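You operate a simulated robot arm through the tools that you are given. There is no shell and no other tool. Be economical: measure what you need, move in short steps, check, and stop when the job is done.

Carry out the task below with a simulated robot arm. There is one attempt and no reset: what you move stays moved.

Task
Put one of the clear jars from the white table in the brown open carton. Put the blue capacitor on the third level from the top of the grey shelf away on the blue table. Put the brown capacitor in the black tray on the beige table. Stack the green board labelled "C" from the top of the packing table on top of the green board labelled "A". Take the red lead on the low left shelf of the steel rack and put it away on the white table. Take the vented box on the top of the orange bench and put it away on the bottom shelf of the cooling rack. Fetch the black reel that expires first and set it on the counter of the extractor rack. Fetch the orange reel that expires first and set it on the low shelf of the long grey table. Count the orange caps on the grey table, then put as many of the grey spools from the grey table on the top shelf of the cooling rack. Take the large green board and leave it on the low shelf of the brown table. Put the blue board on the black table away on the white table. Fetch the purple cartridge and stand it on the red board on the black table. The order is free. Set down upright: grey spool, purple cartridge.

It is judged by the outcome, as a careful person would: the job done as asked, and still so three seconds after it is handed in. It fails if anything else is knocked over, pushed out of place, dropped, spilled or broken. Lids that push on must go on centred and level and be pressed home; caps that screw on are set level and turned clockwise until they are tight.

Robot
A 6-joint arm with a two-finger gripper on a trunk, on a base that drives. Base frame: it is fixed to the floor where the robot stands at the start and does not move with it; the origin is under the middle of the robot, x ahead of it, y to its left, z up; the surface under the hand at the start is at about z = 0.78. Units: m, rad, N and s.
Its first joint turns from -2.897 to 2.897 rad. Places, roughly: black reel [4.5, 0.75, 1]; black tray (29x18x4 cm) [1.5, -2.2, 0.8]; blue board (12x9x4 cm) [4.7, -1.9, 0.8]; blue capacitor (3x3x4 cm) [-1.1, -1.3, 0.9]; blue table [1.2, 0.8, 0.8]; bottom shelf of the cooling rack [6.1, 2.8, 0.2]; brown capacitor (3x3x4 cm) [1.2, -2.3, 0.8]; brown open carton [0, 3.75, 0.75]; clear jar [0.75, 0, 0.75]; counter of the extractor rack [2.6, -2.1, 0.9]; green board [0, 4, 0.75]; grey spool (5x3x5 cm) [6.7, -0.2, 0.8]; large green board (23x15x4 cm) [6.6, -1.8, 0.8]; low shelf of the brown table [6.3, -2, 0.2]; low shelf of the long grey table [2.9, 0.8, 0.3]; orange cap (2x2x2 cm) [6, -0.1, 0.8]; orange reel [5, 0.75, 1]; purple cartridge [4, -2, 0.75]; red board [3.75, -2, 0.75]; red lead (7x2x6 cm) [1.2, 4, 0.7]; top shelf of the cooling rack [6.1, 2.8, 0.9]; vented box [3.25, 0.25, 0.75]; white table [1.3, 0.1, 0.8]. Payload 2.45 kg.
Tool frame: the origin (TCP) lies between the finger pads and is the grasp point; the fingertips stand 0.02 m ahead of it; z points along the fingers, y is the line along which they close. Largest opening 0.14 m; the body of the gripper starts 0.168 m behind the TCP.
Orientation is that of the tool frame in the base frame, as a unit quaternion [w, x, y, z]. With the fingers straight down and closing along the base's y, the tool's x points along the base's -x, its y along +y and its z along -z.

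Tools
- The arm moves only by the tool arm_command. Its argument "steps" is one flat list of numbers, 6 for each row, row after row: the shift along the base's x, y, z in m, then the turn, a rotation vector about the base's x, y, z in rad. In form: [tx, ty, tz, rx, ry, rz, tx, ty, tz, rx, ry, rz, ...]. A call has 1 to 10 rows; each row shifts and turns the commanded pose from where the row before left it. "grip" is the finger opening in m, from 0 to 0.14, set as the call begins (left out, the last holds). A row lasts 0.2 s, in which the tool goes at most 0.05 m and 0.15 rad; a call with a longer step from one row to the next is refused whole, and so is a gripper value outside its range. Where a pose cannot be reached the arm comes as near as it can. A force on the tool above 40 N (or 10 N above the force at the start of the call, whichever is more), or a blocked arm, ends the call early, and 0.2 s more pass. Each finger travels about 0.045 m/s and halts on what it meets, pressing with about 25 N; the grip force reading is that of the motor and also rises with nothing between the fingers. The clock runs only during rows and for 0.2 s after the last one: add rows that do not move to give the fingers time. It gives the time, the measured TCP pose, the force on the tool (base axes), the opening and the grip force at its end, in the units of the frame above (readings bear some noise), with the torque about the TCP (base axes, N m) and any sound that the robot's microphone picked up.
- Cameras (640 x 400 px; columns grow to the right, rows downward): "scene" is now at [-0.0981, 0.1815, 1.1593]; the picture's right is [0.06, -1.00, 0.00], its down [-0.18, -0.01, -0.98] and it looks along [0.98, 0.06, -0.18] (base axes); focal length 251 px, centre (320, 200). "wrist" rides on the gripper at [0.078, 0.011, -0.209] in the tool frame; the picture's right is [-0.14, 0.99, 0.00], its down [-0.92, -0.13, -0.37] and it looks along [-0.36, -0.05, 0.93] (tool axes); focal length 280 px, centre (320, 200). There is no depth. A picture from a camera that has moved, and an enlarged one, comes with that camera's place and axes in the base frame and with its lens.
- grab_frame(camera): a new picture of that camera. The clock stands still meanwhile.
- drive_base(legs): drives the robot by 1 to 6 legs, each [ahead, left, turn to the left] in m, m and rad, along the robot's own axes; the way and the turn of a leg run together, so that a leg with both is an arc; at most 1.5 m and 3.142 rad a leg. The arm and the cameras ride along, it lands a little off, and it stops where it bumps. It gives what a move gives.
- head_to(pan, tilt): turns the head with the scene camera to pan (to the left, within 2.496 rad either way) and tilt (down, from -0.506 to 1.204), counted from straight ahead of the robot. It gives what a move gives.
- inspect(camera, box): a new picture of the part [left, top, right, bottom] of that camera's present view, enlarged. The clock stands still meanwhile.
- hand_in(): hands the job in; it is judged then, once.

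Work in short steps. Places have to be worked out from the pictures, the camera data and where the tool is seen: move nearer, look again, correct. Check each grasp and each placing, and mend what went wrong. You have 588 turns and 360 pictures in all, those below and enlarged ones among them. Open the gripper and draw the arm clear of the work before you hand the job in, unless the task says otherwise.

The tools are called after "Emit:" by a JSON object that holds its "api" and its "payload". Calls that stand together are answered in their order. arm_command: Moves the arm, as the interface text tells. Its arguments: {"type":"object","properties":{"steps":{"type":"array","items":{"type":"number"}},"grip":{"type":"number"}},"required":["steps"]} The other tools are called the same way: drive_base (legs) drives the base; head_to (pan, tilt) turns the head that bears the scene camera; grab_frame (camera) takes a picture; inspect (camera, box) takes an enlarged picture of a part of a camera's view; hand_in () hands the job in.

At the start:

```text
t: 0.0
eef_pos: [0.6144, 0.1243, 1.1309]
tcp_rot: [0.0, 0.001, 1.0, 0.001]
force: [0.9, 0.3, 0.3]
moment: [-0.02, -0.01, -0.01]
gripper_width: 0.1403
grip_force: 0.0
robot x, y, heading: [0.0031, -0.0015, 0.001]
head pan, tilt: [0.063, 0.183]
```

scene: 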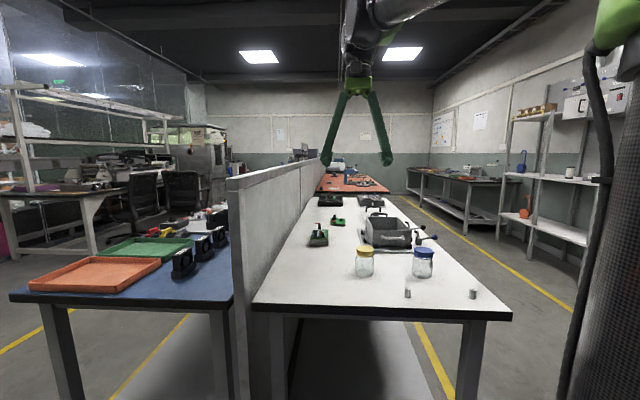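
wrist: 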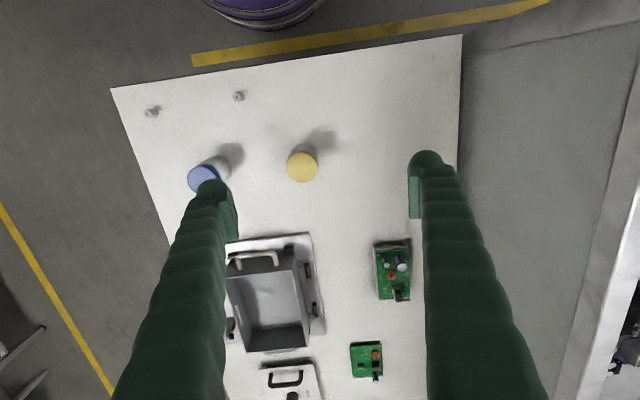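

I'll look around first to understand the layout before moving anything.

Emit:
{"api": "head_to", "payload": {"pan": 1.3, "tilt": 0.3}}

Emit:
{"api": "grab_frame", "payload": {"camera": "scene"}}

Emit:
{"api": "head_to", "payload": {"pan": -1.2, "tilt": 0.3}}

Emit:
{"api": "grab_frame", "payload": {"camera": "scene"}}

Emit:
{"api": "head_to", "payload": {"pan": -2.3, "tilt": 0.3}}

Emit:
{"api": "grab_frame", "payload": {"camera": "scene"}}

```text
t: 1.4
eef_pos: [0.6139, 0.1246, 1.1319]
tcp_rot: [0.001, 0.0, 1.0, 0.0]
force: [-0.8, -0.5, -0.3]
moment: [0.0, -0.01, 0.0]
gripper_width: 0.1403
grip_force: 0.1
robot x, y, heading: [-0.0018, 0.002, -0.005]
head pan, tilt: [1.3, 0.3]
```

```text
357 pictures are left
camera scene: at [-0.1659, 0.2657, 1.1485], right [0.96, -0.27, 0.0], down [-0.08, -0.28, -0.96], along [0.26, 0.92, -0.3], focal length 251 px, centre (320, 200)
```

scene: 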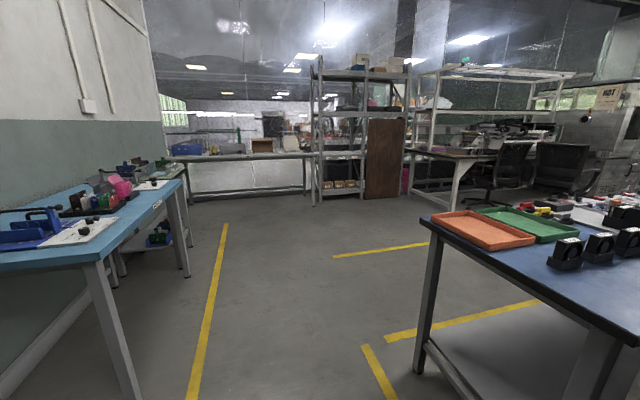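

```text
t: 3.7
eef_pos: [0.6153, 0.1252, 1.1327]
tcp_rot: [0.0, -0.001, 1.0, 0.0]
force: [-0.1, -0.1, -0.1]
moment: [0.01, -0.02, -0.04]
gripper_width: 0.1399
grip_force: 0.0
robot x, y, heading: [0.0017, -0.0017, 0.002]
head pan, tilt: [-1.201, 0.3]
```

```text
356 pictures are left
camera scene: at [-0.1571, 0.0887, 1.1485], right [-0.93, -0.36, 0.0], down [-0.11, 0.28, -0.96], along [0.35, -0.89, -0.3], focal length 251 px, centre (320, 200)
```

scene: 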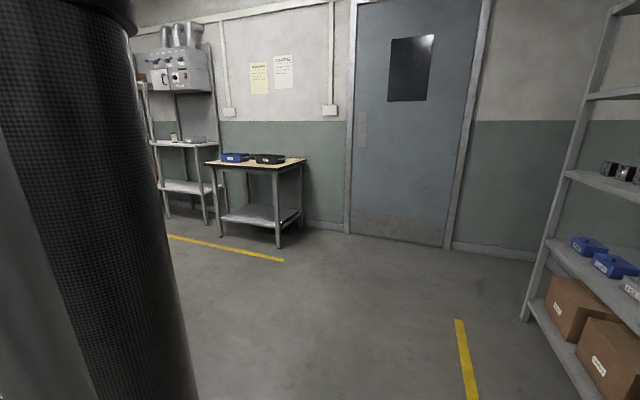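

```text
t: 5.0
eef_pos: [0.6138, 0.1251, 1.1319]
tcp_rot: [0.0, 0.0, 1.0, 0.0]
force: [0.7, 0.3, 0.0]
moment: [0.05, -0.01, -0.01]
gripper_width: 0.14
grip_force: 0.0
robot x, y, heading: [-0.0015, 0.0018, -0.002]
head pan, tilt: [-2.3, 0.3]
```

```text
355 pictures are left
camera scene: at [-0.2531, 0.1061, 1.1485], right [-0.75, 0.67, 0.0], down [0.2, 0.22, -0.96], along [-0.64, -0.71, -0.3], focal length 251 px, centre (320, 200)
```

scene: 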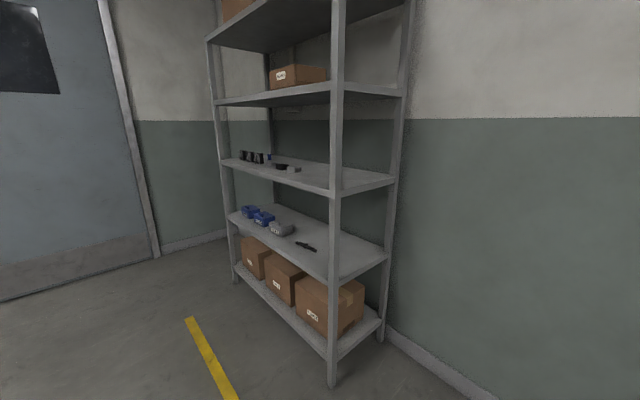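

The jar with the yellow lid is at about (0.645, 0.088), with its top near 0.87. I'll come down above it and look again.

Emit:
{"api": "arm_command", "payload": {"steps": [0.01, -0.012, -0.043, 0, 0, 0, 0.01, -0.012, -0.043, 0, 0, 0, 0.011, -0.012, -0.044, 0, 0, 0, 0, 0, 0, 0, 0, 0], "grip": 0.14}}

Emit:
{"api": "grab_frame", "payload": {"camera": "wrist"}}

```text
t: 6.0
eef_pos: [0.644, 0.0883, 1.0025]
tcp_rot: [0.0, 0.0, 1.0, 0.0]
force: [-0.3, -0.3, -0.1]
moment: [-0.01, -0.03, 0.0]
gripper_width: 0.14
grip_force: 0.1
robot x, y, heading: [-0.0019, -0.0013, -0.003]
head pan, tilt: [-2.3, 0.3]
```

```text
354 pictures are left
camera wrist: at [0.5655, 0.0991, 1.2112], right [0.14, 0.99, 0.0], down [0.92, -0.13, 0.37], along [0.36, -0.05, -0.93], focal length 280 px, centre (320, 200)
```

wrist: 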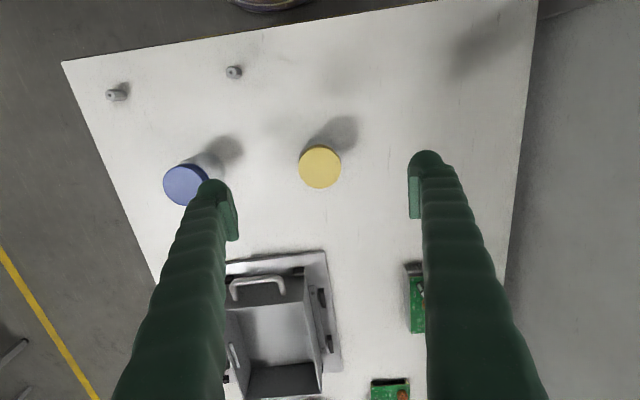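

The lid centre is at (0.653, 0.087). I'll descend around it and close.

Emit:
{"api": "arm_command", "payload": {"steps": [0.009, -0.001, -0.044, 0, 0, 0, 0, 0, -0.044, 0, 0, 0, 0, 0, -0.044, 0, 0, 0, 0, 0, -0.043, 0, 0, 0, 0, 0, 0, 0, 0, 0]}}

Emit:
{"api": "arm_command", "payload": {"steps": [0, 0, 0, 0, 0, 0, 0, 0, 0, 0, 0, 0, 0, 0, 0, 0, 0, 0, 0, 0, 0, 0, 0, 0, 0, 0, 0, 0, 0, 0, 0, 0, 0, 0, 0, 0], "grip": 0.03}}

Emit:
{"api": "grab_frame", "payload": {"camera": "wrist"}}

```text
t: 7.2
eef_pos: [0.6537, 0.0882, 0.8261]
tcp_rot: [0.001, 0.0, 1.0, 0.0]
force: [-0.4, 0.5, 0.8]
moment: [0.02, -0.01, 0.01]
gripper_width: 0.1402
grip_force: 0.1
robot x, y, heading: [0.0018, -0.0007, -0.001]
head pan, tilt: [-2.3, 0.3]
```

```text
t: 8.6
eef_pos: [0.6533, 0.0876, 0.8272]
tcp_rot: [0.0, 0.0, 1.0, 0.0]
force: [0.1, -0.5, 0.3]
moment: [0.04, -0.01, -0.01]
gripper_width: 0.0587
grip_force: 24.9
robot x, y, heading: [0.0051, 0.0, -0.002]
head pan, tilt: [-2.3, 0.3]
```

```text
353 pictures are left
camera wrist: at [0.5749, 0.0987, 1.0359], right [0.14, 0.99, 0.0], down [0.92, -0.13, 0.37], along [0.36, -0.05, -0.93], focal length 280 px, centre (320, 200)
```

wrist: 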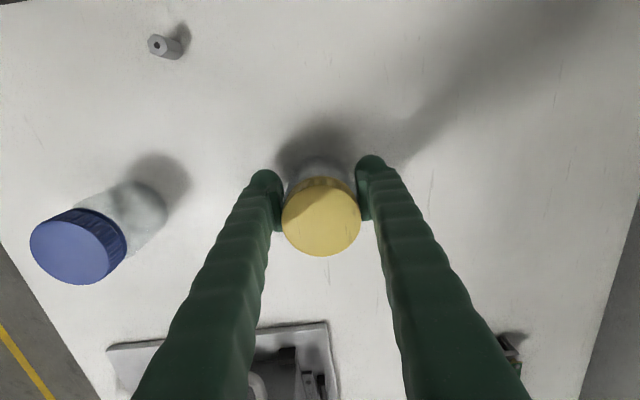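

The jar is held at 0.059. I'll lift it, then back away from the table and check that it stays in the grip.

Emit:
{"api": "arm_command", "payload": {"steps": [0, 0, 0.03, 0, 0, 0, 0, 0, 0.05, 0, 0, 0, 0, 0, 0.05, 0, 0, 0, 0, 0, 0.05, 0, 0, 0, 0, 0, 0.05, 0, 0, 0, 0, 0, 0.05, 0, 0, 0, -0.04, 0, 0.03, 0, 0, 0, -0.04, 0, 0, 0, 0, 0]}}

Emit:
{"api": "drive_base", "payload": {"legs": [[-0.4, 0, 0], [0, 0, 1.571], [0, -0.4, 0]]}}

Emit:
{"api": "grab_frame", "payload": {"camera": "wrist"}}

```text
t: 10.4
eef_pos: [0.5734, 0.0892, 1.137]
tcp_rot: [0.0, 0.0, 1.0, 0.0]
force: [0.8, -0.3, -1.1]
moment: [0.0, 0.09, -0.01]
gripper_width: 0.0585
grip_force: 24.9
robot x, y, heading: [0.0002, 0.0009, 0.0]
head pan, tilt: [-2.3, 0.3]
```

```text
t: 18.9
eef_pos: [-0.0894, 0.5752, 1.137]
tcp_rot: [0.0, 0.709, -0.706, 0.0]
force: [-0.4, -1.1, -1.0]
moment: [0.0, 0.0, 0.02]
gripper_width: 0.0585
grip_force: 24.9
robot x, y, heading: [0.0018, 0.0026, 1.578]
head pan, tilt: [-2.3, 0.3]
```

```text
352 pictures are left
camera wrist: at [-0.1, 0.4954, 1.3467], right [-0.99, 0.13, 0.0], down [0.12, 0.92, 0.37], along [0.05, 0.37, -0.93], focal length 280 px, centre (320, 200)
```

wrist: 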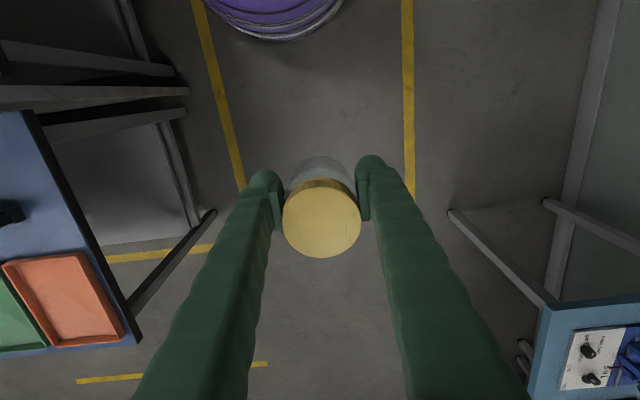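

The way ahead is clear, so I'll drive toward the packing table with the head forward.

Emit:
{"api": "head_to", "payload": {"pan": 0, "tilt": 0.4}}

Emit:
{"api": "drive_base", "payload": {"legs": [[1.4, 0, 0], [1.2, 0, 0]]}}

Emit:
{"api": "grab_frame", "payload": {"camera": "scene"}}

Emit:
{"api": "grab_frame", "payload": {"camera": "wrist"}}

```text
t: 21.0
eef_pos: [-0.0894, 0.5738, 1.1382]
tcp_rot: [0.0, 0.709, -0.705, 0.0]
force: [-0.2, -0.3, 0.3]
moment: [-0.03, 0.01, 0.03]
gripper_width: 0.0586
grip_force: 25.2
robot x, y, heading: [0.0005, 0.0029, 1.578]
head pan, tilt: [0.0, 0.4]
```

```text
t: 33.7
eef_pos: [-0.1028, 3.1894, 1.1379]
tcp_rot: [0.0, 0.709, -0.705, 0.0]
force: [0.2, 0.1, -1.3]
moment: [-0.01, -0.05, 0.03]
gripper_width: 0.0585
grip_force: 25.2
robot x, y, heading: [-0.0107, 2.6151, 1.575]
head pan, tilt: [0.0, 0.4]
```

```text
351 pictures are left
camera scene: at [-0.1878, 2.5196, 1.1392], right [1.0, 0.0, 0.0], down [0.0, -0.39, -0.92], along [0.0, 0.92, -0.39], focal length 251 px, centre (320, 200)
```

scene: 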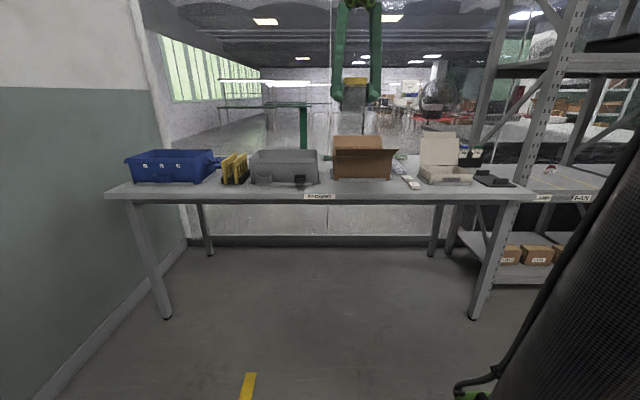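

```text
350 pictures are left
camera wrist: at [-0.1143, 3.1112, 1.3467], right [-0.99, 0.13, 0.0], down [0.12, 0.92, 0.37], along [0.05, 0.37, -0.93], focal length 280 px, centre (320, 200)
```

wrist: 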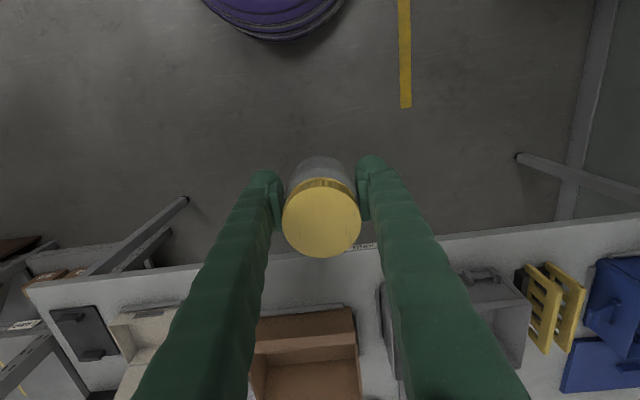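

I'll zoom in on the table top, to see the carton, the boards and the other objects.

Emit:
{"api": "inspect", "payload": {"camera": "scene", "box": [300, 110, 520, 210]}}

Emit:
{"api": "drive_base", "payload": {"legs": [[0.25, 0, 0]]}}

Emit:
{"api": "grab_frame", "payload": {"camera": "wrist"}}

Emit:
{"api": "grab_frame", "payload": {"camera": "scene"}}

```text
2.91 times, centred on (410, 160) of scene
camera zoom: at [-0.1878, 2.5196, 1.1392], right [1.0, 0.0, 0.0], down [0.0, -0.39, -0.92], along [0.0, 0.92, -0.39], focal length 731 px, centre (58, 316)
```

zoom: 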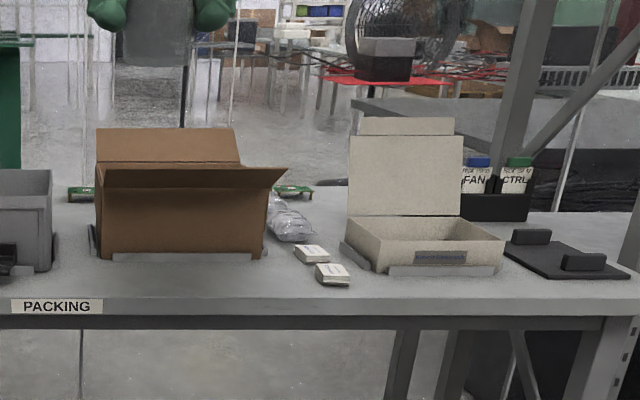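

```text
t: 35.6
eef_pos: [-0.1055, 3.4416, 1.1379]
tcp_rot: [0.0, 0.709, -0.705, 0.0]
force: [-0.4, -0.2, 0.3]
moment: [0.0, -0.02, 0.01]
gripper_width: 0.0587
grip_force: 24.6
robot x, y, heading: [-0.0178, 2.8678, 1.572]
head pan, tilt: [0.0, 0.4]
```

```text
348 pictures are left
camera wrist: at [-0.1161, 3.3633, 1.3467], right [-0.99, 0.13, 0.0], down [0.12, 0.92, 0.37], along [0.05, 0.37, -0.93], focal length 280 px, centre (320, 200)
```

wrist: 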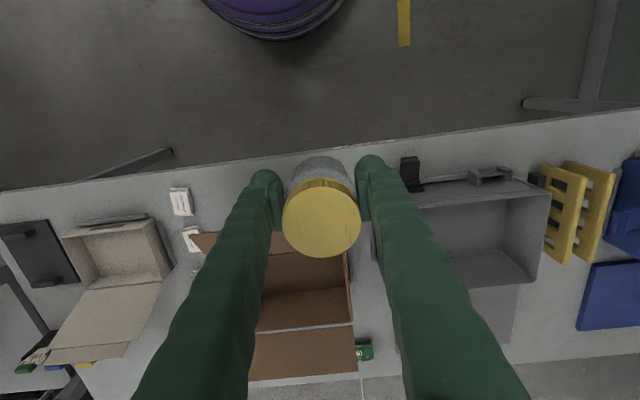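

```text
347 pictures are left
camera scene: at [-0.189, 2.7716, 1.1392], right [1.0, 0.01, 0.0], down [0.0, -0.39, -0.92], along [-0.01, 0.92, -0.39], focal length 251 px, centre (320, 200)
```

scene: 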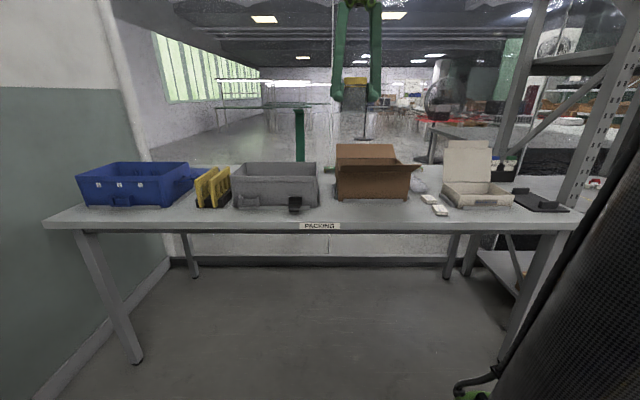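

The carton opening is centred at about (0.01, 3.75), with the rim near 0.89. I'll move the jar above it and look.

Emit:
{"api": "arm_command", "payload": {"steps": [0.0146, 0.0385, 0, 0, 0, 0, 0.0146, 0.0385, 0, 0, 0, 0, 0.0146, 0.0385, 0, 0, 0, 0, 0.0146, 0.0385, 0, 0, 0, 0, 0.0146, 0.0385, 0, 0, 0, 0, 0.0146, 0.0385, 0, 0, 0, 0, 0.0146, 0.0385, 0, 0, 0, 0, 0.0146, 0.0385, 0, 0, 0, 0, 0, 0, 0, 0, 0, 0]}}

Emit:
{"api": "grab_frame", "payload": {"camera": "wrist"}}

Emit:
{"api": "inspect", "payload": {"camera": "scene", "box": [300, 60, 460, 220]}}

```text
t: 37.6
eef_pos: [0.0107, 3.7498, 1.1373]
tcp_rot: [0.001, 0.709, -0.705, 0.0]
force: [-0.3, 0.1, -0.7]
moment: [0.02, 0.01, -0.01]
gripper_width: 0.0585
grip_force: 24.6
robot x, y, heading: [-0.0144, 2.8695, 1.577]
head pan, tilt: [0.0, 0.4]
```

```text
346 pictures are left
camera wrist: at [0.0008, 3.6716, 1.3464], right [-0.99, 0.13, 0.0], down [0.12, 0.92, 0.37], along [0.05, 0.37, -0.93], focal length 280 px, centre (320, 200)
```

wrist: 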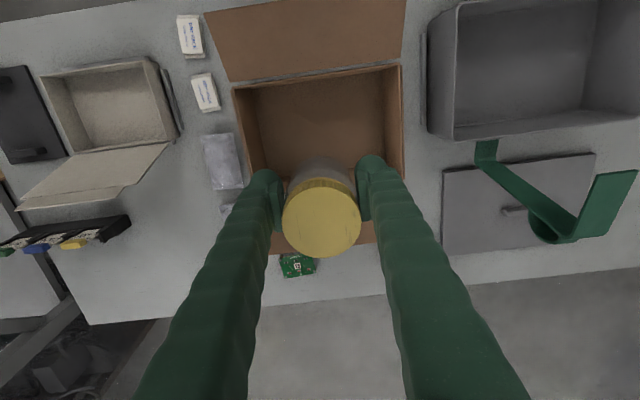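

```text
2.50 times, centred on (380, 140) of scene
camera zoom: at [-0.189, 2.7717, 1.1392], right [1.0, 0.01, 0.0], down [0.0, -0.39, -0.92], along [-0.01, 0.92, -0.39], focal length 628 px, centre (170, 350)
```

zoom: 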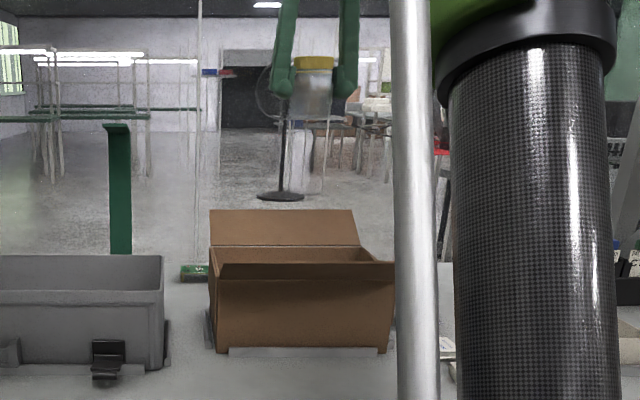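

The jar is centred over the carton. I'll lower it.

Emit:
{"api": "arm_command", "payload": {"steps": [0, 0.004, -0.05, 0, 0, 0, 0, 0.004, -0.05, 0, 0, 0, 0, 0.004, -0.05, 0, 0, 0, 0, 0.004, -0.05, 0, 0, 0, 0, 0, -0.05, 0, 0, 0, 0, 0, -0.045, 0, 0, 0, 0, 0, 0, 0, 0, 0]}}

Emit:
{"api": "arm_command", "payload": {"steps": [0, 0, -0.01, 0, 0, 0, 0, 0, -0.008, 0, 0, 0, 0, 0, -0.005, 0, 0, 0, 0, 0, -0.005, 0, 0, 0, 0, 0, -0.005, 0, 0, 0, 0, 0, -0.005, 0, 0, 0, 0, 0, 0, 0, 0, 0]}}

Emit:
{"api": "grab_frame", "payload": {"camera": "wrist"}}

```text
refused: row 1 steps farther than a row can; nothing moved
```

```text
t: 39.2
eef_pos: [0.011, 3.7494, 1.0998]
tcp_rot: [0.0, 0.709, -0.705, 0.001]
force: [0.2, -0.1, -1.5]
moment: [0.0, 0.01, 0.01]
gripper_width: 0.0589
grip_force: 24.8
robot x, y, heading: [-0.0104, 2.8696, 1.578]
head pan, tilt: [0.0, 0.4]
```

```text
344 pictures are left
camera wrist: at [0.001, 3.6715, 1.3084], right [-0.99, 0.13, 0.0], down [0.12, 0.92, 0.37], along [0.05, 0.37, -0.93], focal length 280 px, centre (320, 200)
```

wrist: 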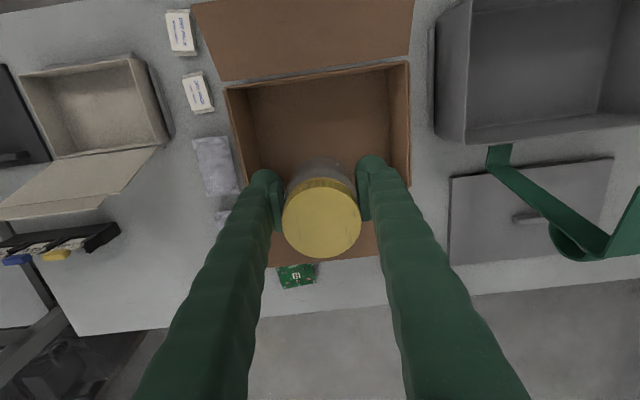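

I'll lower to about 0.83, then creep down until it touches.

Emit:
{"api": "arm_command", "payload": {"steps": [0, 0.004, -0.045, 0, 0, 0, 0, 0.004, -0.045, 0, 0, 0, 0, 0.004, -0.045, 0, 0, 0, 0, 0.004, -0.045, 0, 0, 0, 0, 0, -0.045, 0, 0, 0, 0, 0, -0.04, 0, 0, 0, 0, 0, 0, 0, 0, 0]}}

Emit:
{"api": "arm_command", "payload": {"steps": [0, 0, -0.004, 0, 0, 0, 0, 0, -0.004, 0, 0, 0, 0, 0, -0.004, 0, 0, 0, 0, 0, -0.004, 0, 0, 0, 0, 0, 0, 0, 0, 0]}}

Emit:
{"api": "grab_frame", "payload": {"camera": "wrist"}}

```text
t: 40.8
eef_pos: [0.0102, 3.768, 0.8358]
tcp_rot: [0.0, 0.709, -0.705, 0.0]
force: [-0.6, -0.3, -0.1]
moment: [-0.05, 0.03, 0.0]
gripper_width: 0.0589
grip_force: 25.2
robot x, y, heading: [-0.0154, 2.8667, 1.572]
head pan, tilt: [0.0, 0.4]
```

```text
t: 42.0
eef_pos: [0.0107, 3.7657, 0.8189]
tcp_rot: [0.0, 0.709, -0.706, 0.0]
force: [-1.0, -0.3, -1.8]
moment: [-0.05, 0.02, 0.01]
gripper_width: 0.0585
grip_force: 24.5
robot x, y, heading: [-0.0089, 2.8706, 1.58]
head pan, tilt: [0.0, 0.4]
```

```text
343 pictures are left
camera wrist: at [0.0004, 3.6876, 1.0274], right [-0.99, 0.13, 0.0], down [0.12, 0.92, 0.37], along [0.05, 0.37, -0.93], focal length 280 px, centre (320, 200)
```

wrist: 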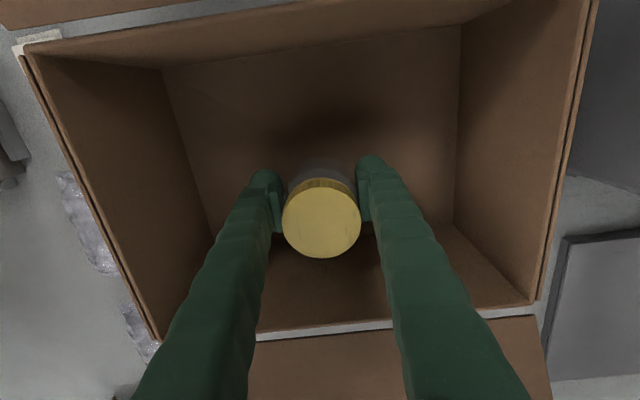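

No contact yet, so I'll keep creeping down.

Emit:
{"api": "arm_command", "payload": {"steps": [0, 0, -0.004, 0, 0, 0, 0, 0, -0.004, 0, 0, 0, 0, 0, -0.004, 0, 0, 0, 0, 0, -0.004, 0, 0, 0, 0, 0, -0.004, 0, 0, 0, 0, 0, -0.003, 0, 0, 0]}}

```text
t: 43.4
eef_pos: [0.0106, 3.7661, 0.7968]
tcp_rot: [0.001, 0.709, -0.705, 0.0]
force: [-1.9, -0.8, 25.9]
moment: [0.22, -0.01, 0.02]
gripper_width: 0.0609
grip_force: 25.3
robot x, y, heading: [-0.015, 2.8687, 1.575]
head pan, tilt: [0.0, 0.4]
```

It's touching the floor. I'll release and lift out.

Emit:
{"api": "arm_command", "payload": {"steps": [0, 0, 0.002, 0, 0, 0, 0, 0, 0, 0, 0, 0, 0, 0, 0, 0, 0, 0, 0, 0, 0, 0, 0, 0], "grip": 0.11}}

Emit:
{"api": "arm_command", "payload": {"steps": [0, 0, 0.04, 0, 0, 0, 0, 0, 0.05, 0, 0, 0, 0, 0, 0.05, 0, 0, 0, 0, 0, 0.05, 0, 0, 0, 0, 0, 0.05, 0, 0, 0, 0, 0, 0.05, 0, 0, 0, 0, 0, 0.05, 0, 0, 0, 0, 0, 0, 0, 0, 0]}}

Emit:
{"api": "grab_frame", "payload": {"camera": "wrist"}}

```text
t: 44.4
eef_pos: [0.0119, 3.7654, 0.7969]
tcp_rot: [0.0, 0.709, -0.705, -0.001]
force: [-0.8, 0.9, -1.0]
moment: [0.02, 0.01, 0.0]
gripper_width: 0.1101
grip_force: 0.0
robot x, y, heading: [-0.012, 2.8678, 1.575]
head pan, tilt: [0.0, 0.4]
```

```text
t: 46.2
eef_pos: [0.0119, 3.7662, 1.1376]
tcp_rot: [-0.001, 0.709, -0.705, 0.001]
force: [0.3, -0.7, 0.3]
moment: [-0.01, -0.01, -0.01]
gripper_width: 0.1102
grip_force: 0.0
robot x, y, heading: [-0.015, 2.8699, 1.58]
head pan, tilt: [0.0, 0.4]
```

```text
342 pictures are left
camera wrist: at [0.001, 3.6876, 1.3466], right [-0.99, 0.13, 0.0], down [0.12, 0.92, 0.37], along [0.05, 0.37, -0.93], focal length 280 px, centre (320, 200)
```

wrist: 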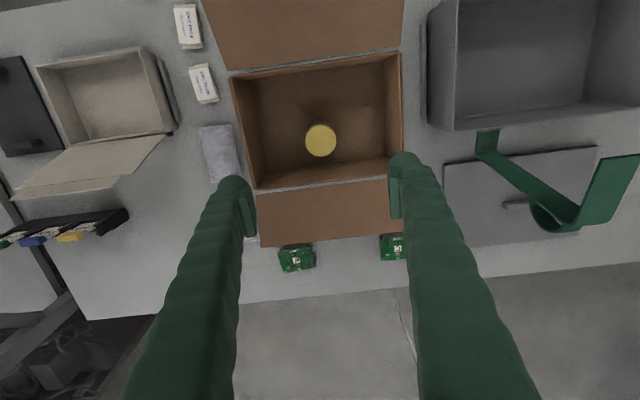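

The jar stands upright in the carton. I'll zoom in on the two green boards behind it.

Emit:
{"api": "inspect", "payload": {"camera": "wrist", "box": [260, 220, 420, 300]}}

```text
4.00 times, centred on (340, 260) of wrist
camera zoom: at [0.001, 3.6876, 1.3466], right [-0.99, 0.13, 0.0], down [0.12, 0.92, 0.37], along [0.05, 0.37, -0.93], focal length 1122 px, centre (240, -40)
```

zoom: 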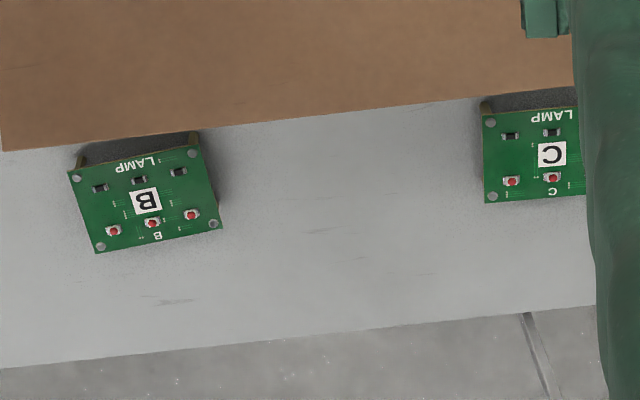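

B and C are found but not A. I'll move the arm left to look behind the other boxes.

Emit:
{"api": "arm_command", "payload": {"steps": [-0.045, 0, 0.02, 0, 0, 0, -0.045, 0, 0.02, 0, 0, 0, -0.045, 0, 0.02, 0, 0, 0, -0.045, -0.01, 0, 0, 0, 0, -0.045, -0.01, 0, 0, 0, 0, -0.045, -0.01, 0, 0, 0, 0, -0.045, -0.01, 0, 0, 0, 0, 0, 0, 0, 0, 0, 0]}}

Emit:
{"api": "grab_frame", "payload": {"camera": "wrist"}}

```text
t: 48.0
eef_pos: [-0.2924, 3.7259, 1.1934]
tcp_rot: [0.0, 0.709, -0.705, 0.0]
force: [-0.2, -0.4, -0.7]
moment: [0.03, 0.01, 0.01]
gripper_width: 0.11
grip_force: 0.0
out of reach, approached as far as the arm can: row 3
robot x, y, heading: [-0.0148, 2.8697, 1.579]
head pan, tilt: [0.0, 0.4]
```

```text
340 pictures are left
camera wrist: at [-0.3033, 3.6469, 1.4015], right [-0.99, 0.13, 0.0], down [0.12, 0.92, 0.37], along [0.05, 0.37, -0.93], focal length 280 px, centre (320, 200)
```

wrist: 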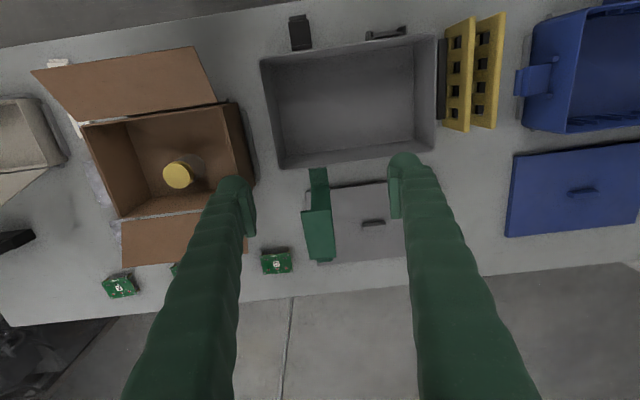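

There may be three boards here, so I'll zoom.

Emit:
{"api": "inspect", "payload": {"camera": "wrist", "box": [90, 230, 310, 310]}}

```text
2.91 times, centred on (200, 270) of wrist
camera zoom: at [-0.3033, 3.6469, 1.4015], right [-0.99, 0.13, 0.0], down [0.12, 0.92, 0.37], along [0.05, 0.37, -0.93], focal length 816 px, centre (669, -4)
```

zoom: 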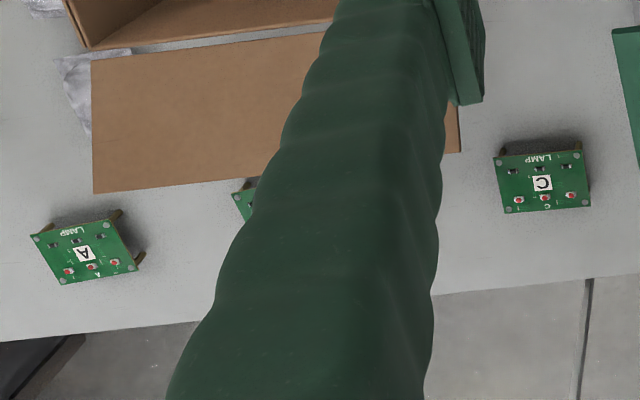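

A is at about (0.297, 4.07), B is in the middle, and C is at about (-0.137, 4.05). They're out of reach from here, so I'll pull the arm back and drive a little closer to the table.

Emit:
{"api": "arm_command", "payload": {"steps": [0.04, -0.025, 0, 0, 0, 0, 0.04, -0.025, 0, 0, 0, 0, 0.04, -0.025, 0, 0, 0, 0, 0.03, -0.035, 0, 0, 0, 0, 0, -0.045, 0, 0, 0, 0, 0, -0.045, 0, 0, 0, 0, 0, -0.045, 0, 0, 0, 0]}}

Emit:
{"api": "drive_base", "payload": {"legs": [[0.3, -0.09, 0]]}}

Emit:
{"api": "grab_frame", "payload": {"camera": "wrist"}}

```text
t: 49.6
eef_pos: [-0.1423, 3.4811, 1.1923]
tcp_rot: [0.001, 0.71, -0.705, 0.001]
force: [-0.2, 0.2, -0.3]
moment: [-0.12, -0.03, 0.01]
gripper_width: 0.1101
grip_force: 0.1
robot x, y, heading: [-0.0112, 2.8664, 1.579]
head pan, tilt: [0.0, 0.4]
```

```text
t: 51.7
eef_pos: [-0.0545, 3.7814, 1.1919]
tcp_rot: [-0.001, 0.709, -0.706, 0.0]
force: [-0.5, -0.1, -0.7]
moment: [-0.02, 0.01, -0.01]
gripper_width: 0.1101
grip_force: 0.0
robot x, y, heading: [0.0785, 3.1669, 1.576]
head pan, tilt: [0.0, 0.4]
```

```text
338 pictures are left
camera wrist: at [-0.065, 3.7025, 1.4012], right [-0.99, 0.13, 0.0], down [0.12, 0.92, 0.37], along [0.05, 0.37, -0.93], focal length 280 px, centre (320, 200)
```

wrist: 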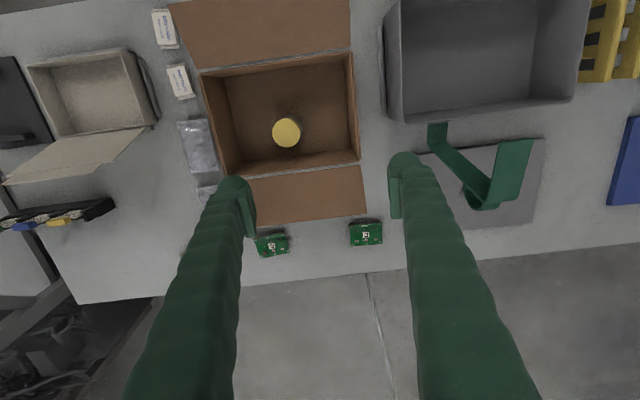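

C is visible near (-0.137, 4.05). I'll move above it for a close look, keeping clear of the tall green bracket at x≈-0.3.

Emit:
{"api": "arm_command", "payload": {"steps": [-0.0137, 0.044, 0, 0, 0, 0, -0.0137, 0.044, 0, 0, 0, 0, -0.0137, 0.044, 0, 0, 0, 0, -0.0137, 0.044, 0, 0, 0, 0, -0.0137, 0.044, -0.015, 0, 0, 0, -0.0137, 0.04, -0.025, 0, 0, 0, 0, 0, -0.045, 0, 0, 0, 0, 0, -0.045, 0, 0, 0, 0, 0, -0.04, 0, 0, 0, 0, 0, 0, 0, 0, 0]}}

Emit:
{"api": "grab_frame", "payload": {"camera": "wrist"}}

```text
t: 53.9
eef_pos: [-0.1369, 4.0417, 1.0223]
tcp_rot: [0.0, 0.708, -0.706, 0.0]
force: [0.5, 0.4, 0.1]
moment: [0.03, 0.01, 0.01]
gripper_width: 0.1102
grip_force: 0.0
robot x, y, heading: [0.0744, 3.1686, 1.578]
head pan, tilt: [0.0, 0.4]
```

```text
337 pictures are left
camera wrist: at [-0.1479, 3.9629, 1.2309], right [-0.99, 0.13, 0.0], down [0.12, 0.92, 0.37], along [0.05, 0.37, -0.93], focal length 280 px, centre (320, 200)
```

wrist: 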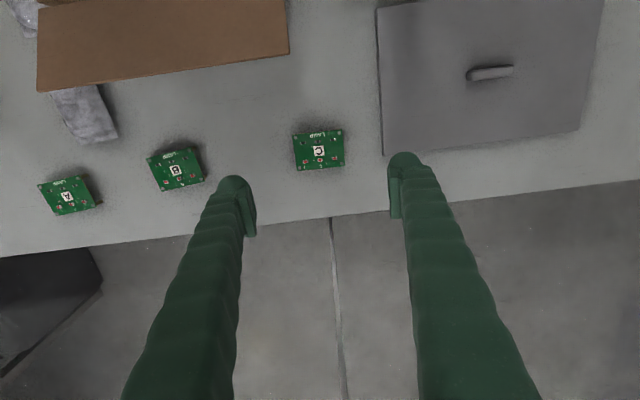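

I'll zoom in on C and A for their poses.

Emit:
{"api": "inspect", "payload": {"camera": "wrist", "box": [270, 110, 370, 190]}}

Emit:
{"api": "inspect", "payload": {"camera": "wrist", "box": [20, 150, 120, 230]}}

```text
5.00 times, centred on (320, 150) of wrist
camera zoom: at [-0.1479, 3.9629, 1.2309], right [-0.99, 0.13, 0.0], down [0.12, 0.92, 0.37], along [0.05, 0.37, -0.93], focal length 1402 px, centre (320, 450)
```

zoom: 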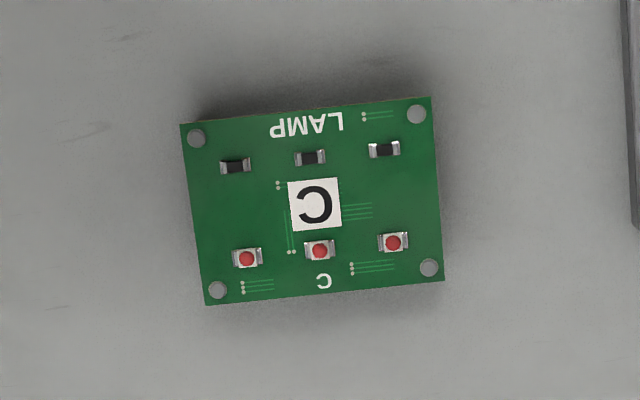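

```text
5.00 times, centred on (70, 190) of wrist
camera zoom: at [-0.1479, 3.9629, 1.2309], right [-0.99, 0.13, 0.0], down [0.12, 0.92, 0.37], along [0.05, 0.37, -0.93], focal length 1402 px, centre (1570, 250)
```

zoom: 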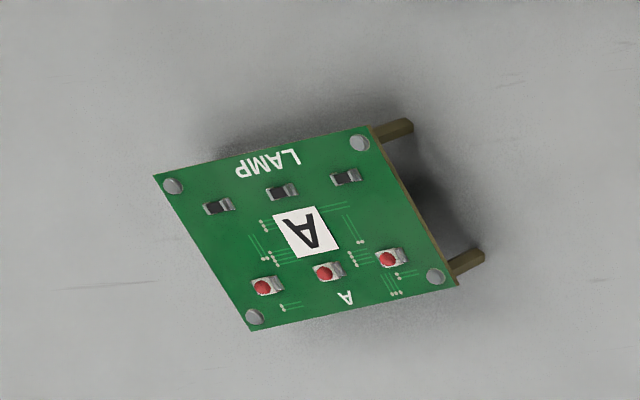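

C's centre is (-0.133, 4.059), axis-aligned, 8.1 × 6.1 cm, on short standoffs with the top at about 0.77. A's centre is (0.315, 4.082) with a yaw of about +0.085. I'll descend onto C.

Emit:
{"api": "arm_command", "payload": {"steps": [0.004, 0.018, -0.02, 0, 0, 0, 0, 0, -0.045, 0, 0, 0, 0, 0, -0.045, 0, 0, 0, 0, 0, -0.045, 0, 0, 0, 0, 0, -0.04, 0, 0, 0, 0, 0, -0.03, 0, 0, 0, 0, 0, 0, 0, 0, 0]}}

Emit:
{"api": "grab_frame", "payload": {"camera": "wrist"}}

```text
t: 55.5
eef_pos: [-0.1315, 4.0589, 0.7964]
tcp_rot: [0.0, 0.708, -0.706, -0.001]
force: [-0.1, 0.3, 0.6]
moment: [0.0, 0.0, -0.01]
gripper_width: 0.1097
grip_force: 0.1
robot x, y, heading: [0.0763, 3.1666, 1.573]
head pan, tilt: [0.0, 0.4]
```

```text
334 pictures are left
camera wrist: at [-0.1433, 3.981, 1.0055], right [-0.99, 0.13, 0.0], down [0.12, 0.92, 0.37], along [0.05, 0.37, -0.93], focal length 280 px, centre (320, 200)
```

wrist: 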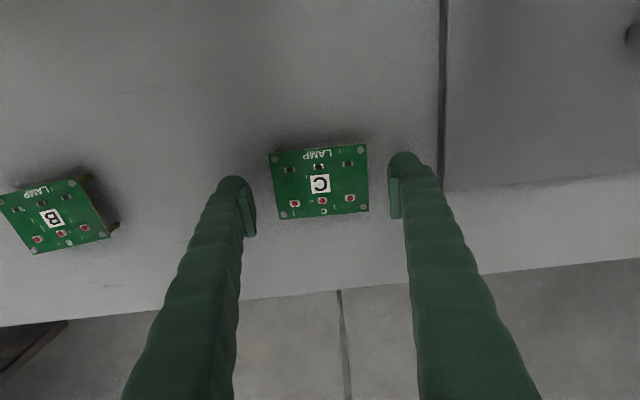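

It's aligned. I'll go down 2 cm, close, and lift slightly.

Emit:
{"api": "arm_command", "payload": {"steps": [-0.001, -0.001, -0.01, 0, 0, 0, 0, 0, -0.01, 0, 0, 0, 0, 0, 0, 0, 0, 0]}}

Emit:
{"api": "arm_command", "payload": {"steps": [0, 0, 0, 0, 0, 0, 0, 0, 0, 0, 0, 0, 0, 0, 0, 0, 0, 0, 0, 0, 0, 0, 0, 0], "grip": 0.07}}

Emit:
{"api": "arm_command", "payload": {"steps": [0, 0, 0.03, 0, 0, 0, 0, 0, 0.05, 0, 0, 0, 0, 0, 0.05, 0, 0, 0, 0, 0, 0, 0, 0, 0]}}

Emit:
{"api": "grab_frame", "payload": {"camera": "wrist"}}

```text
t: 56.3
eef_pos: [-0.1327, 4.059, 0.7771]
tcp_rot: [0.0, 0.708, -0.706, 0.001]
force: [-0.1, 0.7, 0.2]
moment: [0.02, -0.03, -0.02]
gripper_width: 0.1098
grip_force: 0.1
robot x, y, heading: [0.0711, 3.1687, 1.578]
head pan, tilt: [0.0, 0.4]
```

```text
t: 57.3
eef_pos: [-0.1332, 4.0582, 0.7786]
tcp_rot: [-0.001, 0.708, -0.706, 0.0]
force: [0.0, 2.1, 28.0]
moment: [0.02, -0.03, 0.02]
gripper_width: 0.0779
grip_force: 25.1
robot x, y, heading: [0.0769, 3.1685, 1.575]
head pan, tilt: [0.0, 0.4]
```

```text
t: 58.3
eef_pos: [-0.1332, 4.0573, 0.9079]
tcp_rot: [0.0, 0.708, -0.706, 0.0]
force: [-0.1, 0.6, 0.2]
moment: [0.01, 0.01, 0.03]
gripper_width: 0.077
grip_force: 25.0
robot x, y, heading: [0.0718, 3.1678, 1.578]
head pan, tilt: [0.0, 0.4]
```

```text
333 pictures are left
camera wrist: at [-0.144, 3.9791, 1.117], right [-0.99, 0.13, 0.0], down [0.12, 0.92, 0.37], along [0.05, 0.37, -0.93], focal length 280 px, centre (320, 200)
```

wrist: 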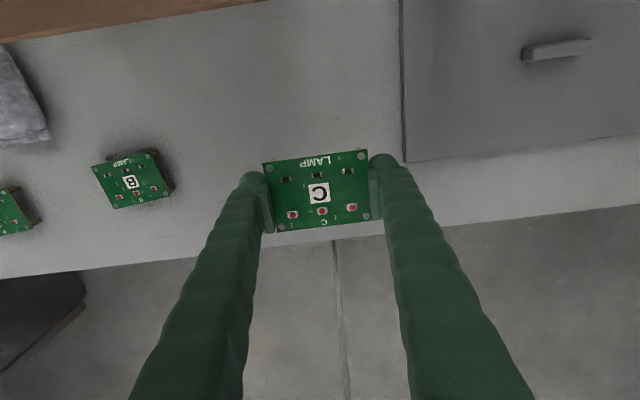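

The board is held level, 7.7 cm wide, so its top is about 0.017 above the TCP. I'll carry it over A, turning to match A's yaw, and look again.

Emit:
{"api": "arm_command", "payload": {"steps": [0, 0, 0.045, 0, 0, 0, 0.046, 0, 0, 0, 0, 0.01, 0.046, 0, 0, 0, 0, 0.01, 0.046, 0, 0, 0, 0, 0.01, 0.046, 0, 0, 0, 0, 0.01, 0.046, 0, 0, 0, 0, 0.01, 0.046, 0, 0, 0, 0, 0.01, 0.046, 0, 0, 0, 0, 0.01, 0.046, 0, 0, 0, 0, 0.015, 0.02, 0, 0, 0, 0, 0]}}

Emit:
{"api": "grab_frame", "payload": {"camera": "wrist"}}

```text
t: 60.5
eef_pos: [0.2548, 4.0584, 0.9516]
tcp_rot: [-0.001, 0.738, -0.675, 0.0]
force: [-0.3, 0.6, -0.9]
moment: [0.03, -0.01, -0.04]
gripper_width: 0.0768
grip_force: 24.9
robot x, y, heading: [0.0756, 3.1672, 1.574]
head pan, tilt: [0.0, 0.4]
```

```text
332 pictures are left
camera wrist: at [0.2501, 3.9795, 1.1612], right [-1.0, 0.05, 0.0], down [0.04, 0.93, 0.37], along [0.02, 0.37, -0.93], focal length 280 px, centre (320, 200)
```

wrist: 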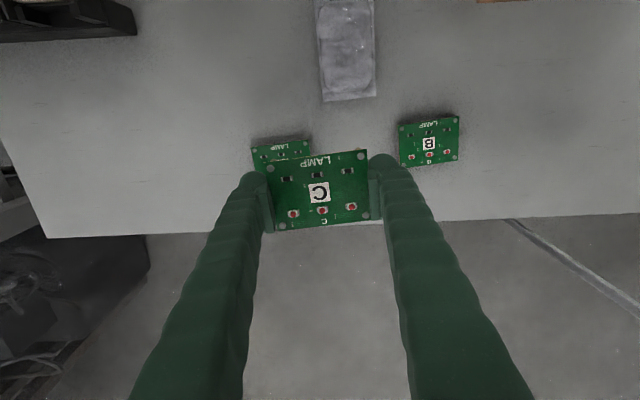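

A's far edge is visible. I'll rise and centre over A to see it fully.

Emit:
{"api": "arm_command", "payload": {"steps": [0.025, 0, 0.04, 0, 0, 0, 0.025, 0, 0.04, 0, 0, 0, 0, 0.01, 0.045, 0, 0, 0, 0, 0.01, 0.02, 0, 0, 0, 0, 0, 0, 0, 0, 0]}}

Emit:
{"api": "inspect", "payload": {"camera": "wrist", "box": [240, 100, 400, 240]}}

```text
t: 61.7
eef_pos: [0.3041, 4.0769, 1.0965]
tcp_rot: [0.0, 0.738, -0.675, 0.0]
force: [-0.1, 0.9, 0.1]
moment: [0.01, 0.01, 0.01]
gripper_width: 0.0767
grip_force: 24.7
robot x, y, heading: [0.073, 3.1726, 1.579]
head pan, tilt: [0.0, 0.4]
```

```text
2.86 times, centred on (320, 170) of wrist
camera zoom: at [0.2997, 3.9981, 1.3063], right [-1.0, 0.05, 0.0], down [0.05, 0.93, 0.37], along [0.02, 0.37, -0.93], focal length 801 px, centre (320, 286)
```

zoom: 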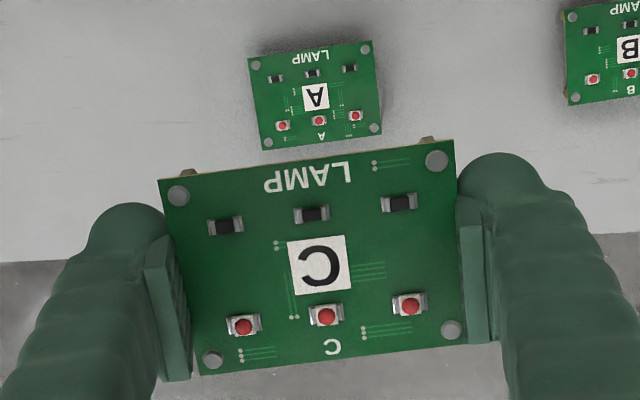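

C is 3.6 mm off in x and 2 mm in y, and the yaw matches. I'll correct and descend to just above contact, then look.

Emit:
{"api": "arm_command", "payload": {"steps": [0.0036, 0.002, -0.04, 0, 0, 0.004, 0, 0, -0.045, 0, 0, 0, 0, 0, -0.045, 0, 0, 0, 0, 0, -0.045, 0, 0, 0, 0, 0, -0.045, 0, 0, 0, 0, 0, -0.04, 0, 0, 0, 0, 0, 0, 0, 0, 0]}}

Emit:
{"api": "inspect", "payload": {"camera": "wrist", "box": [240, 100, 400, 240]}}

```text
t: 63.3
eef_pos: [0.3082, 4.0794, 0.837]
tcp_rot: [-0.001, 0.74, -0.673, 0.0]
force: [0.9, -0.1, -0.6]
moment: [0.0, 0.0, 0.0]
gripper_width: 0.0766
grip_force: 25.1
robot x, y, heading: [0.0745, 3.1687, 1.576]
head pan, tilt: [0.0, 0.4]
```

```text
2.86 times, centred on (320, 170) of wrist
camera zoom: at [0.3045, 4.0005, 1.0462], right [-1.0, 0.04, 0.0], down [0.04, 0.93, 0.37], along [0.02, 0.37, -0.93], focal length 801 px, centre (320, 286)
```

zoom: 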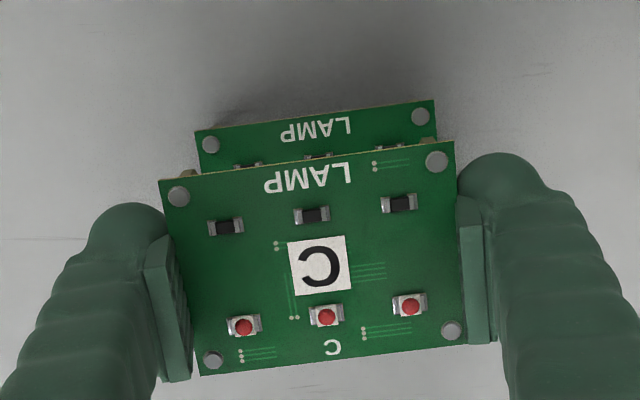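

C is within about 2 mm of A. I'll apply a small correction and creep down to contact.

Emit:
{"api": "arm_command", "payload": {"steps": [-0.002, -0.002, -0.008, 0, 0, 0, 0, 0, -0.006, 0, 0, 0, 0, 0, -0.003, 0, 0, 0, 0, 0, -0.003, 0, 0, 0, 0, 0, -0.003, 0, 0, 0, 0, 0, -0.002, 0, 0, 0]}}

```text
t: 64.7
eef_pos: [0.3063, 4.0794, 0.8124]
tcp_rot: [-0.001, 0.739, -0.673, 0.0]
force: [0.1, -0.4, -0.6]
moment: [0.01, 0.01, 0.0]
gripper_width: 0.0766
grip_force: 25.6
robot x, y, heading: [0.0778, 3.1691, 1.571]
head pan, tilt: [0.0, 0.4]
```

Emit:
{"api": "arm_command", "payload": {"steps": [0, 0, -0.002, 0, 0, 0, 0, 0, -0.002, 0, 0, 0, 0, 0, -0.002, 0, 0, 0, 0, 0, -0.002, 0, 0, 0, 0, 0, -0.002, 0, 0, 0]}}

Emit:
{"api": "inspect", "payload": {"camera": "wrist", "box": [240, 100, 400, 240]}}

```text
t: 65.9
eef_pos: [0.3064, 4.0778, 0.8028]
tcp_rot: [0.0, 0.739, -0.673, 0.0]
force: [1.2, 3.7, 15.6]
moment: [0.05, -0.22, 0.05]
gripper_width: 0.0768
grip_force: 24.7
robot x, y, heading: [0.0699, 3.1686, 1.576]
head pan, tilt: [0.0, 0.4]
```

```text
2.86 times, centred on (320, 170) of wrist
camera zoom: at [0.3022, 3.9986, 1.012], right [-1.0, 0.04, 0.0], down [0.04, 0.93, 0.37], along [0.02, 0.37, -0.93], focal length 801 px, centre (320, 286)
```

zoom: 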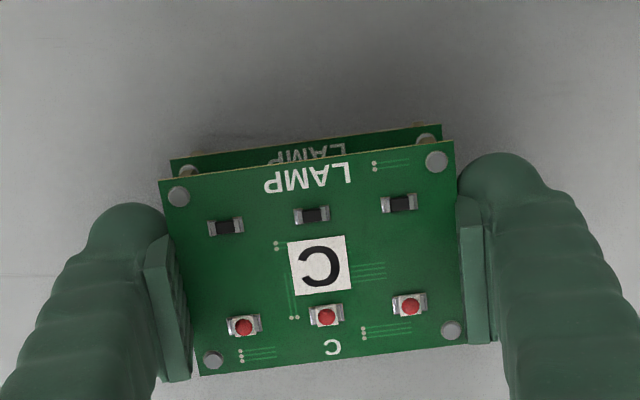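

In contact and well aligned. I'll ease off, release and rise.

Emit:
{"api": "arm_command", "payload": {"steps": [0, 0, 0.001, 0, 0, 0, 0, 0, 0, 0, 0, 0, 0, 0, 0, 0, 0, 0], "grip": 0.11}}

Emit:
{"api": "arm_command", "payload": {"steps": [0, 0, 0.03, 0, 0, 0, 0, 0, 0.05, 0, 0, 0, 0, 0, 0.05, 0, 0, 0, 0, 0, 0.05, 0, 0, 0, 0, 0, 0.05, 0, 0, 0, 0, 0, 0.05, 0, 0, 0, 0, 0, 0, 0, 0, 0]}}

Emit:
{"api": "inspect", "payload": {"camera": "wrist", "box": [240, 80, 400, 220]}}

```text
t: 66.7
eef_pos: [0.3067, 4.0774, 0.8031]
tcp_rot: [0.0, 0.739, -0.674, 0.001]
force: [-0.4, -0.3, 1.0]
moment: [-0.01, 0.0, -0.02]
gripper_width: 0.1099
grip_force: 0.1
robot x, y, heading: [0.0731, 3.1701, 1.571]
head pan, tilt: [0.0, 0.4]
```

```text
t: 68.3
eef_pos: [0.3061, 4.0779, 1.0825]
tcp_rot: [0.0, 0.739, -0.673, 0.0]
force: [0.4, 0.4, -0.2]
moment: [0.01, 0.01, 0.02]
gripper_width: 0.1098
grip_force: 0.1
robot x, y, heading: [0.0761, 3.1685, 1.578]
head pan, tilt: [0.0, 0.4]
```

```text
2.86 times, centred on (320, 150) of wrist
camera zoom: at [0.3028, 3.9996, 1.2917], right [-1.0, 0.05, 0.0], down [0.04, 0.93, 0.37], along [0.02, 0.37, -0.93], focal length 801 px, centre (320, 343)
```

zoom: 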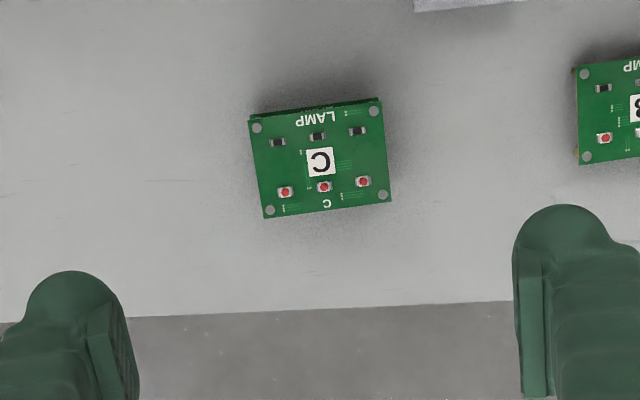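

The stack is good. I'll retract the arm and back off to view the steel rack.

Emit:
{"api": "arm_command", "payload": {"steps": [-0.02, -0.04, 0.02, 0, 0, -0.02, -0.02, -0.04, 0.02, 0, 0, -0.02, -0.02, -0.04, 0.02, 0, 0, -0.02, -0.02, -0.045, 0, 0, 0, -0.02, -0.02, -0.045, 0, 0, 0, 0, -0.02, -0.045, 0, 0, 0, 0, -0.02, -0.045, 0, 0, 0, 0, -0.02, -0.045, 0, 0, 0, 0, 0, -0.045, 0, 0, 0, 0, 0, -0.045, 0, 0, 0, 0]}}

Emit:
{"api": "drive_base", "payload": {"legs": [[-0.7, -0.5, 0]]}}

Emit:
{"api": "head_to", "payload": {"pan": -0.25, "tilt": 0.35}}

Emit:
{"api": "grab_frame", "payload": {"camera": "scene"}}

```text
t: 70.5
eef_pos: [0.1456, 3.6423, 1.1435]
tcp_rot: [0.0, 0.711, -0.703, 0.0]
force: [0.4, 0.6, -0.6]
moment: [-0.09, 0.03, 0.01]
gripper_width: 0.1099
grip_force: 0.0
robot x, y, heading: [0.0783, 3.1692, 1.573]
head pan, tilt: [0.0, 0.4]
```

```text
t: 75.0
eef_pos: [0.6544, 2.9438, 1.1443]
tcp_rot: [0.0, 0.712, -0.703, -0.001]
force: [-0.1, 1.0, 0.2]
moment: [0.02, -0.01, -0.02]
gripper_width: 0.1098
grip_force: 0.0
robot x, y, heading: [0.5851, 2.4697, 1.578]
head pan, tilt: [0.0, 0.4]
```

```text
t: 75.8
eef_pos: [0.6546, 2.9434, 1.1436]
tcp_rot: [0.001, 0.711, -0.703, 0.0]
force: [0.3, 0.2, 1.0]
moment: [0.0, 0.02, 0.02]
gripper_width: 0.1098
grip_force: 0.0
robot x, y, heading: [0.5824, 2.473, 1.574]
head pan, tilt: [-0.25, 0.351]
```

```text
327 pictures are left
camera scene: at [0.4305, 2.3705, 1.1437], right [0.97, -0.24, 0.0], down [-0.08, -0.33, -0.94], along [0.23, 0.91, -0.34], focal length 251 px, centre (320, 200)
```

scene: 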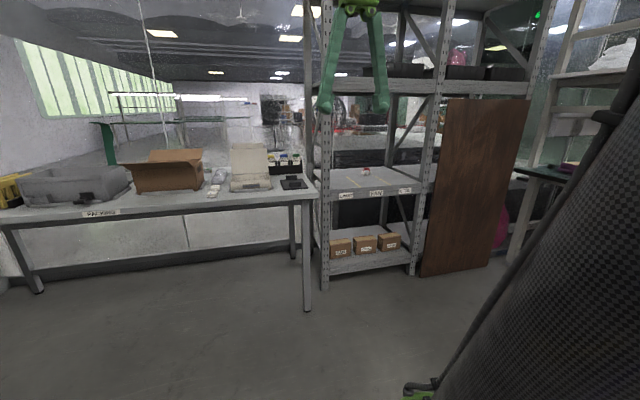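

I'll zoom in on the rack's low left shelf, where the red object sits.

Emit:
{"api": "inspect", "payload": {"camera": "scene", "box": [310, 60, 450, 220]}}

```text
2.50 times, centred on (380, 140) of scene
camera zoom: at [0.4305, 2.3705, 1.1437], right [0.97, -0.24, 0.0], down [-0.08, -0.33, -0.94], along [0.23, 0.91, -0.34], focal length 628 px, centre (170, 350)
```

zoom: 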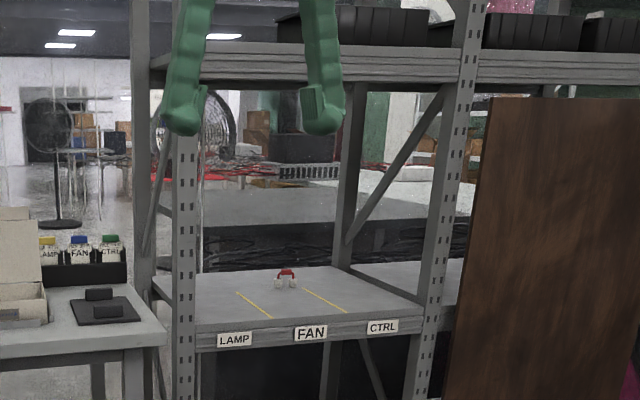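

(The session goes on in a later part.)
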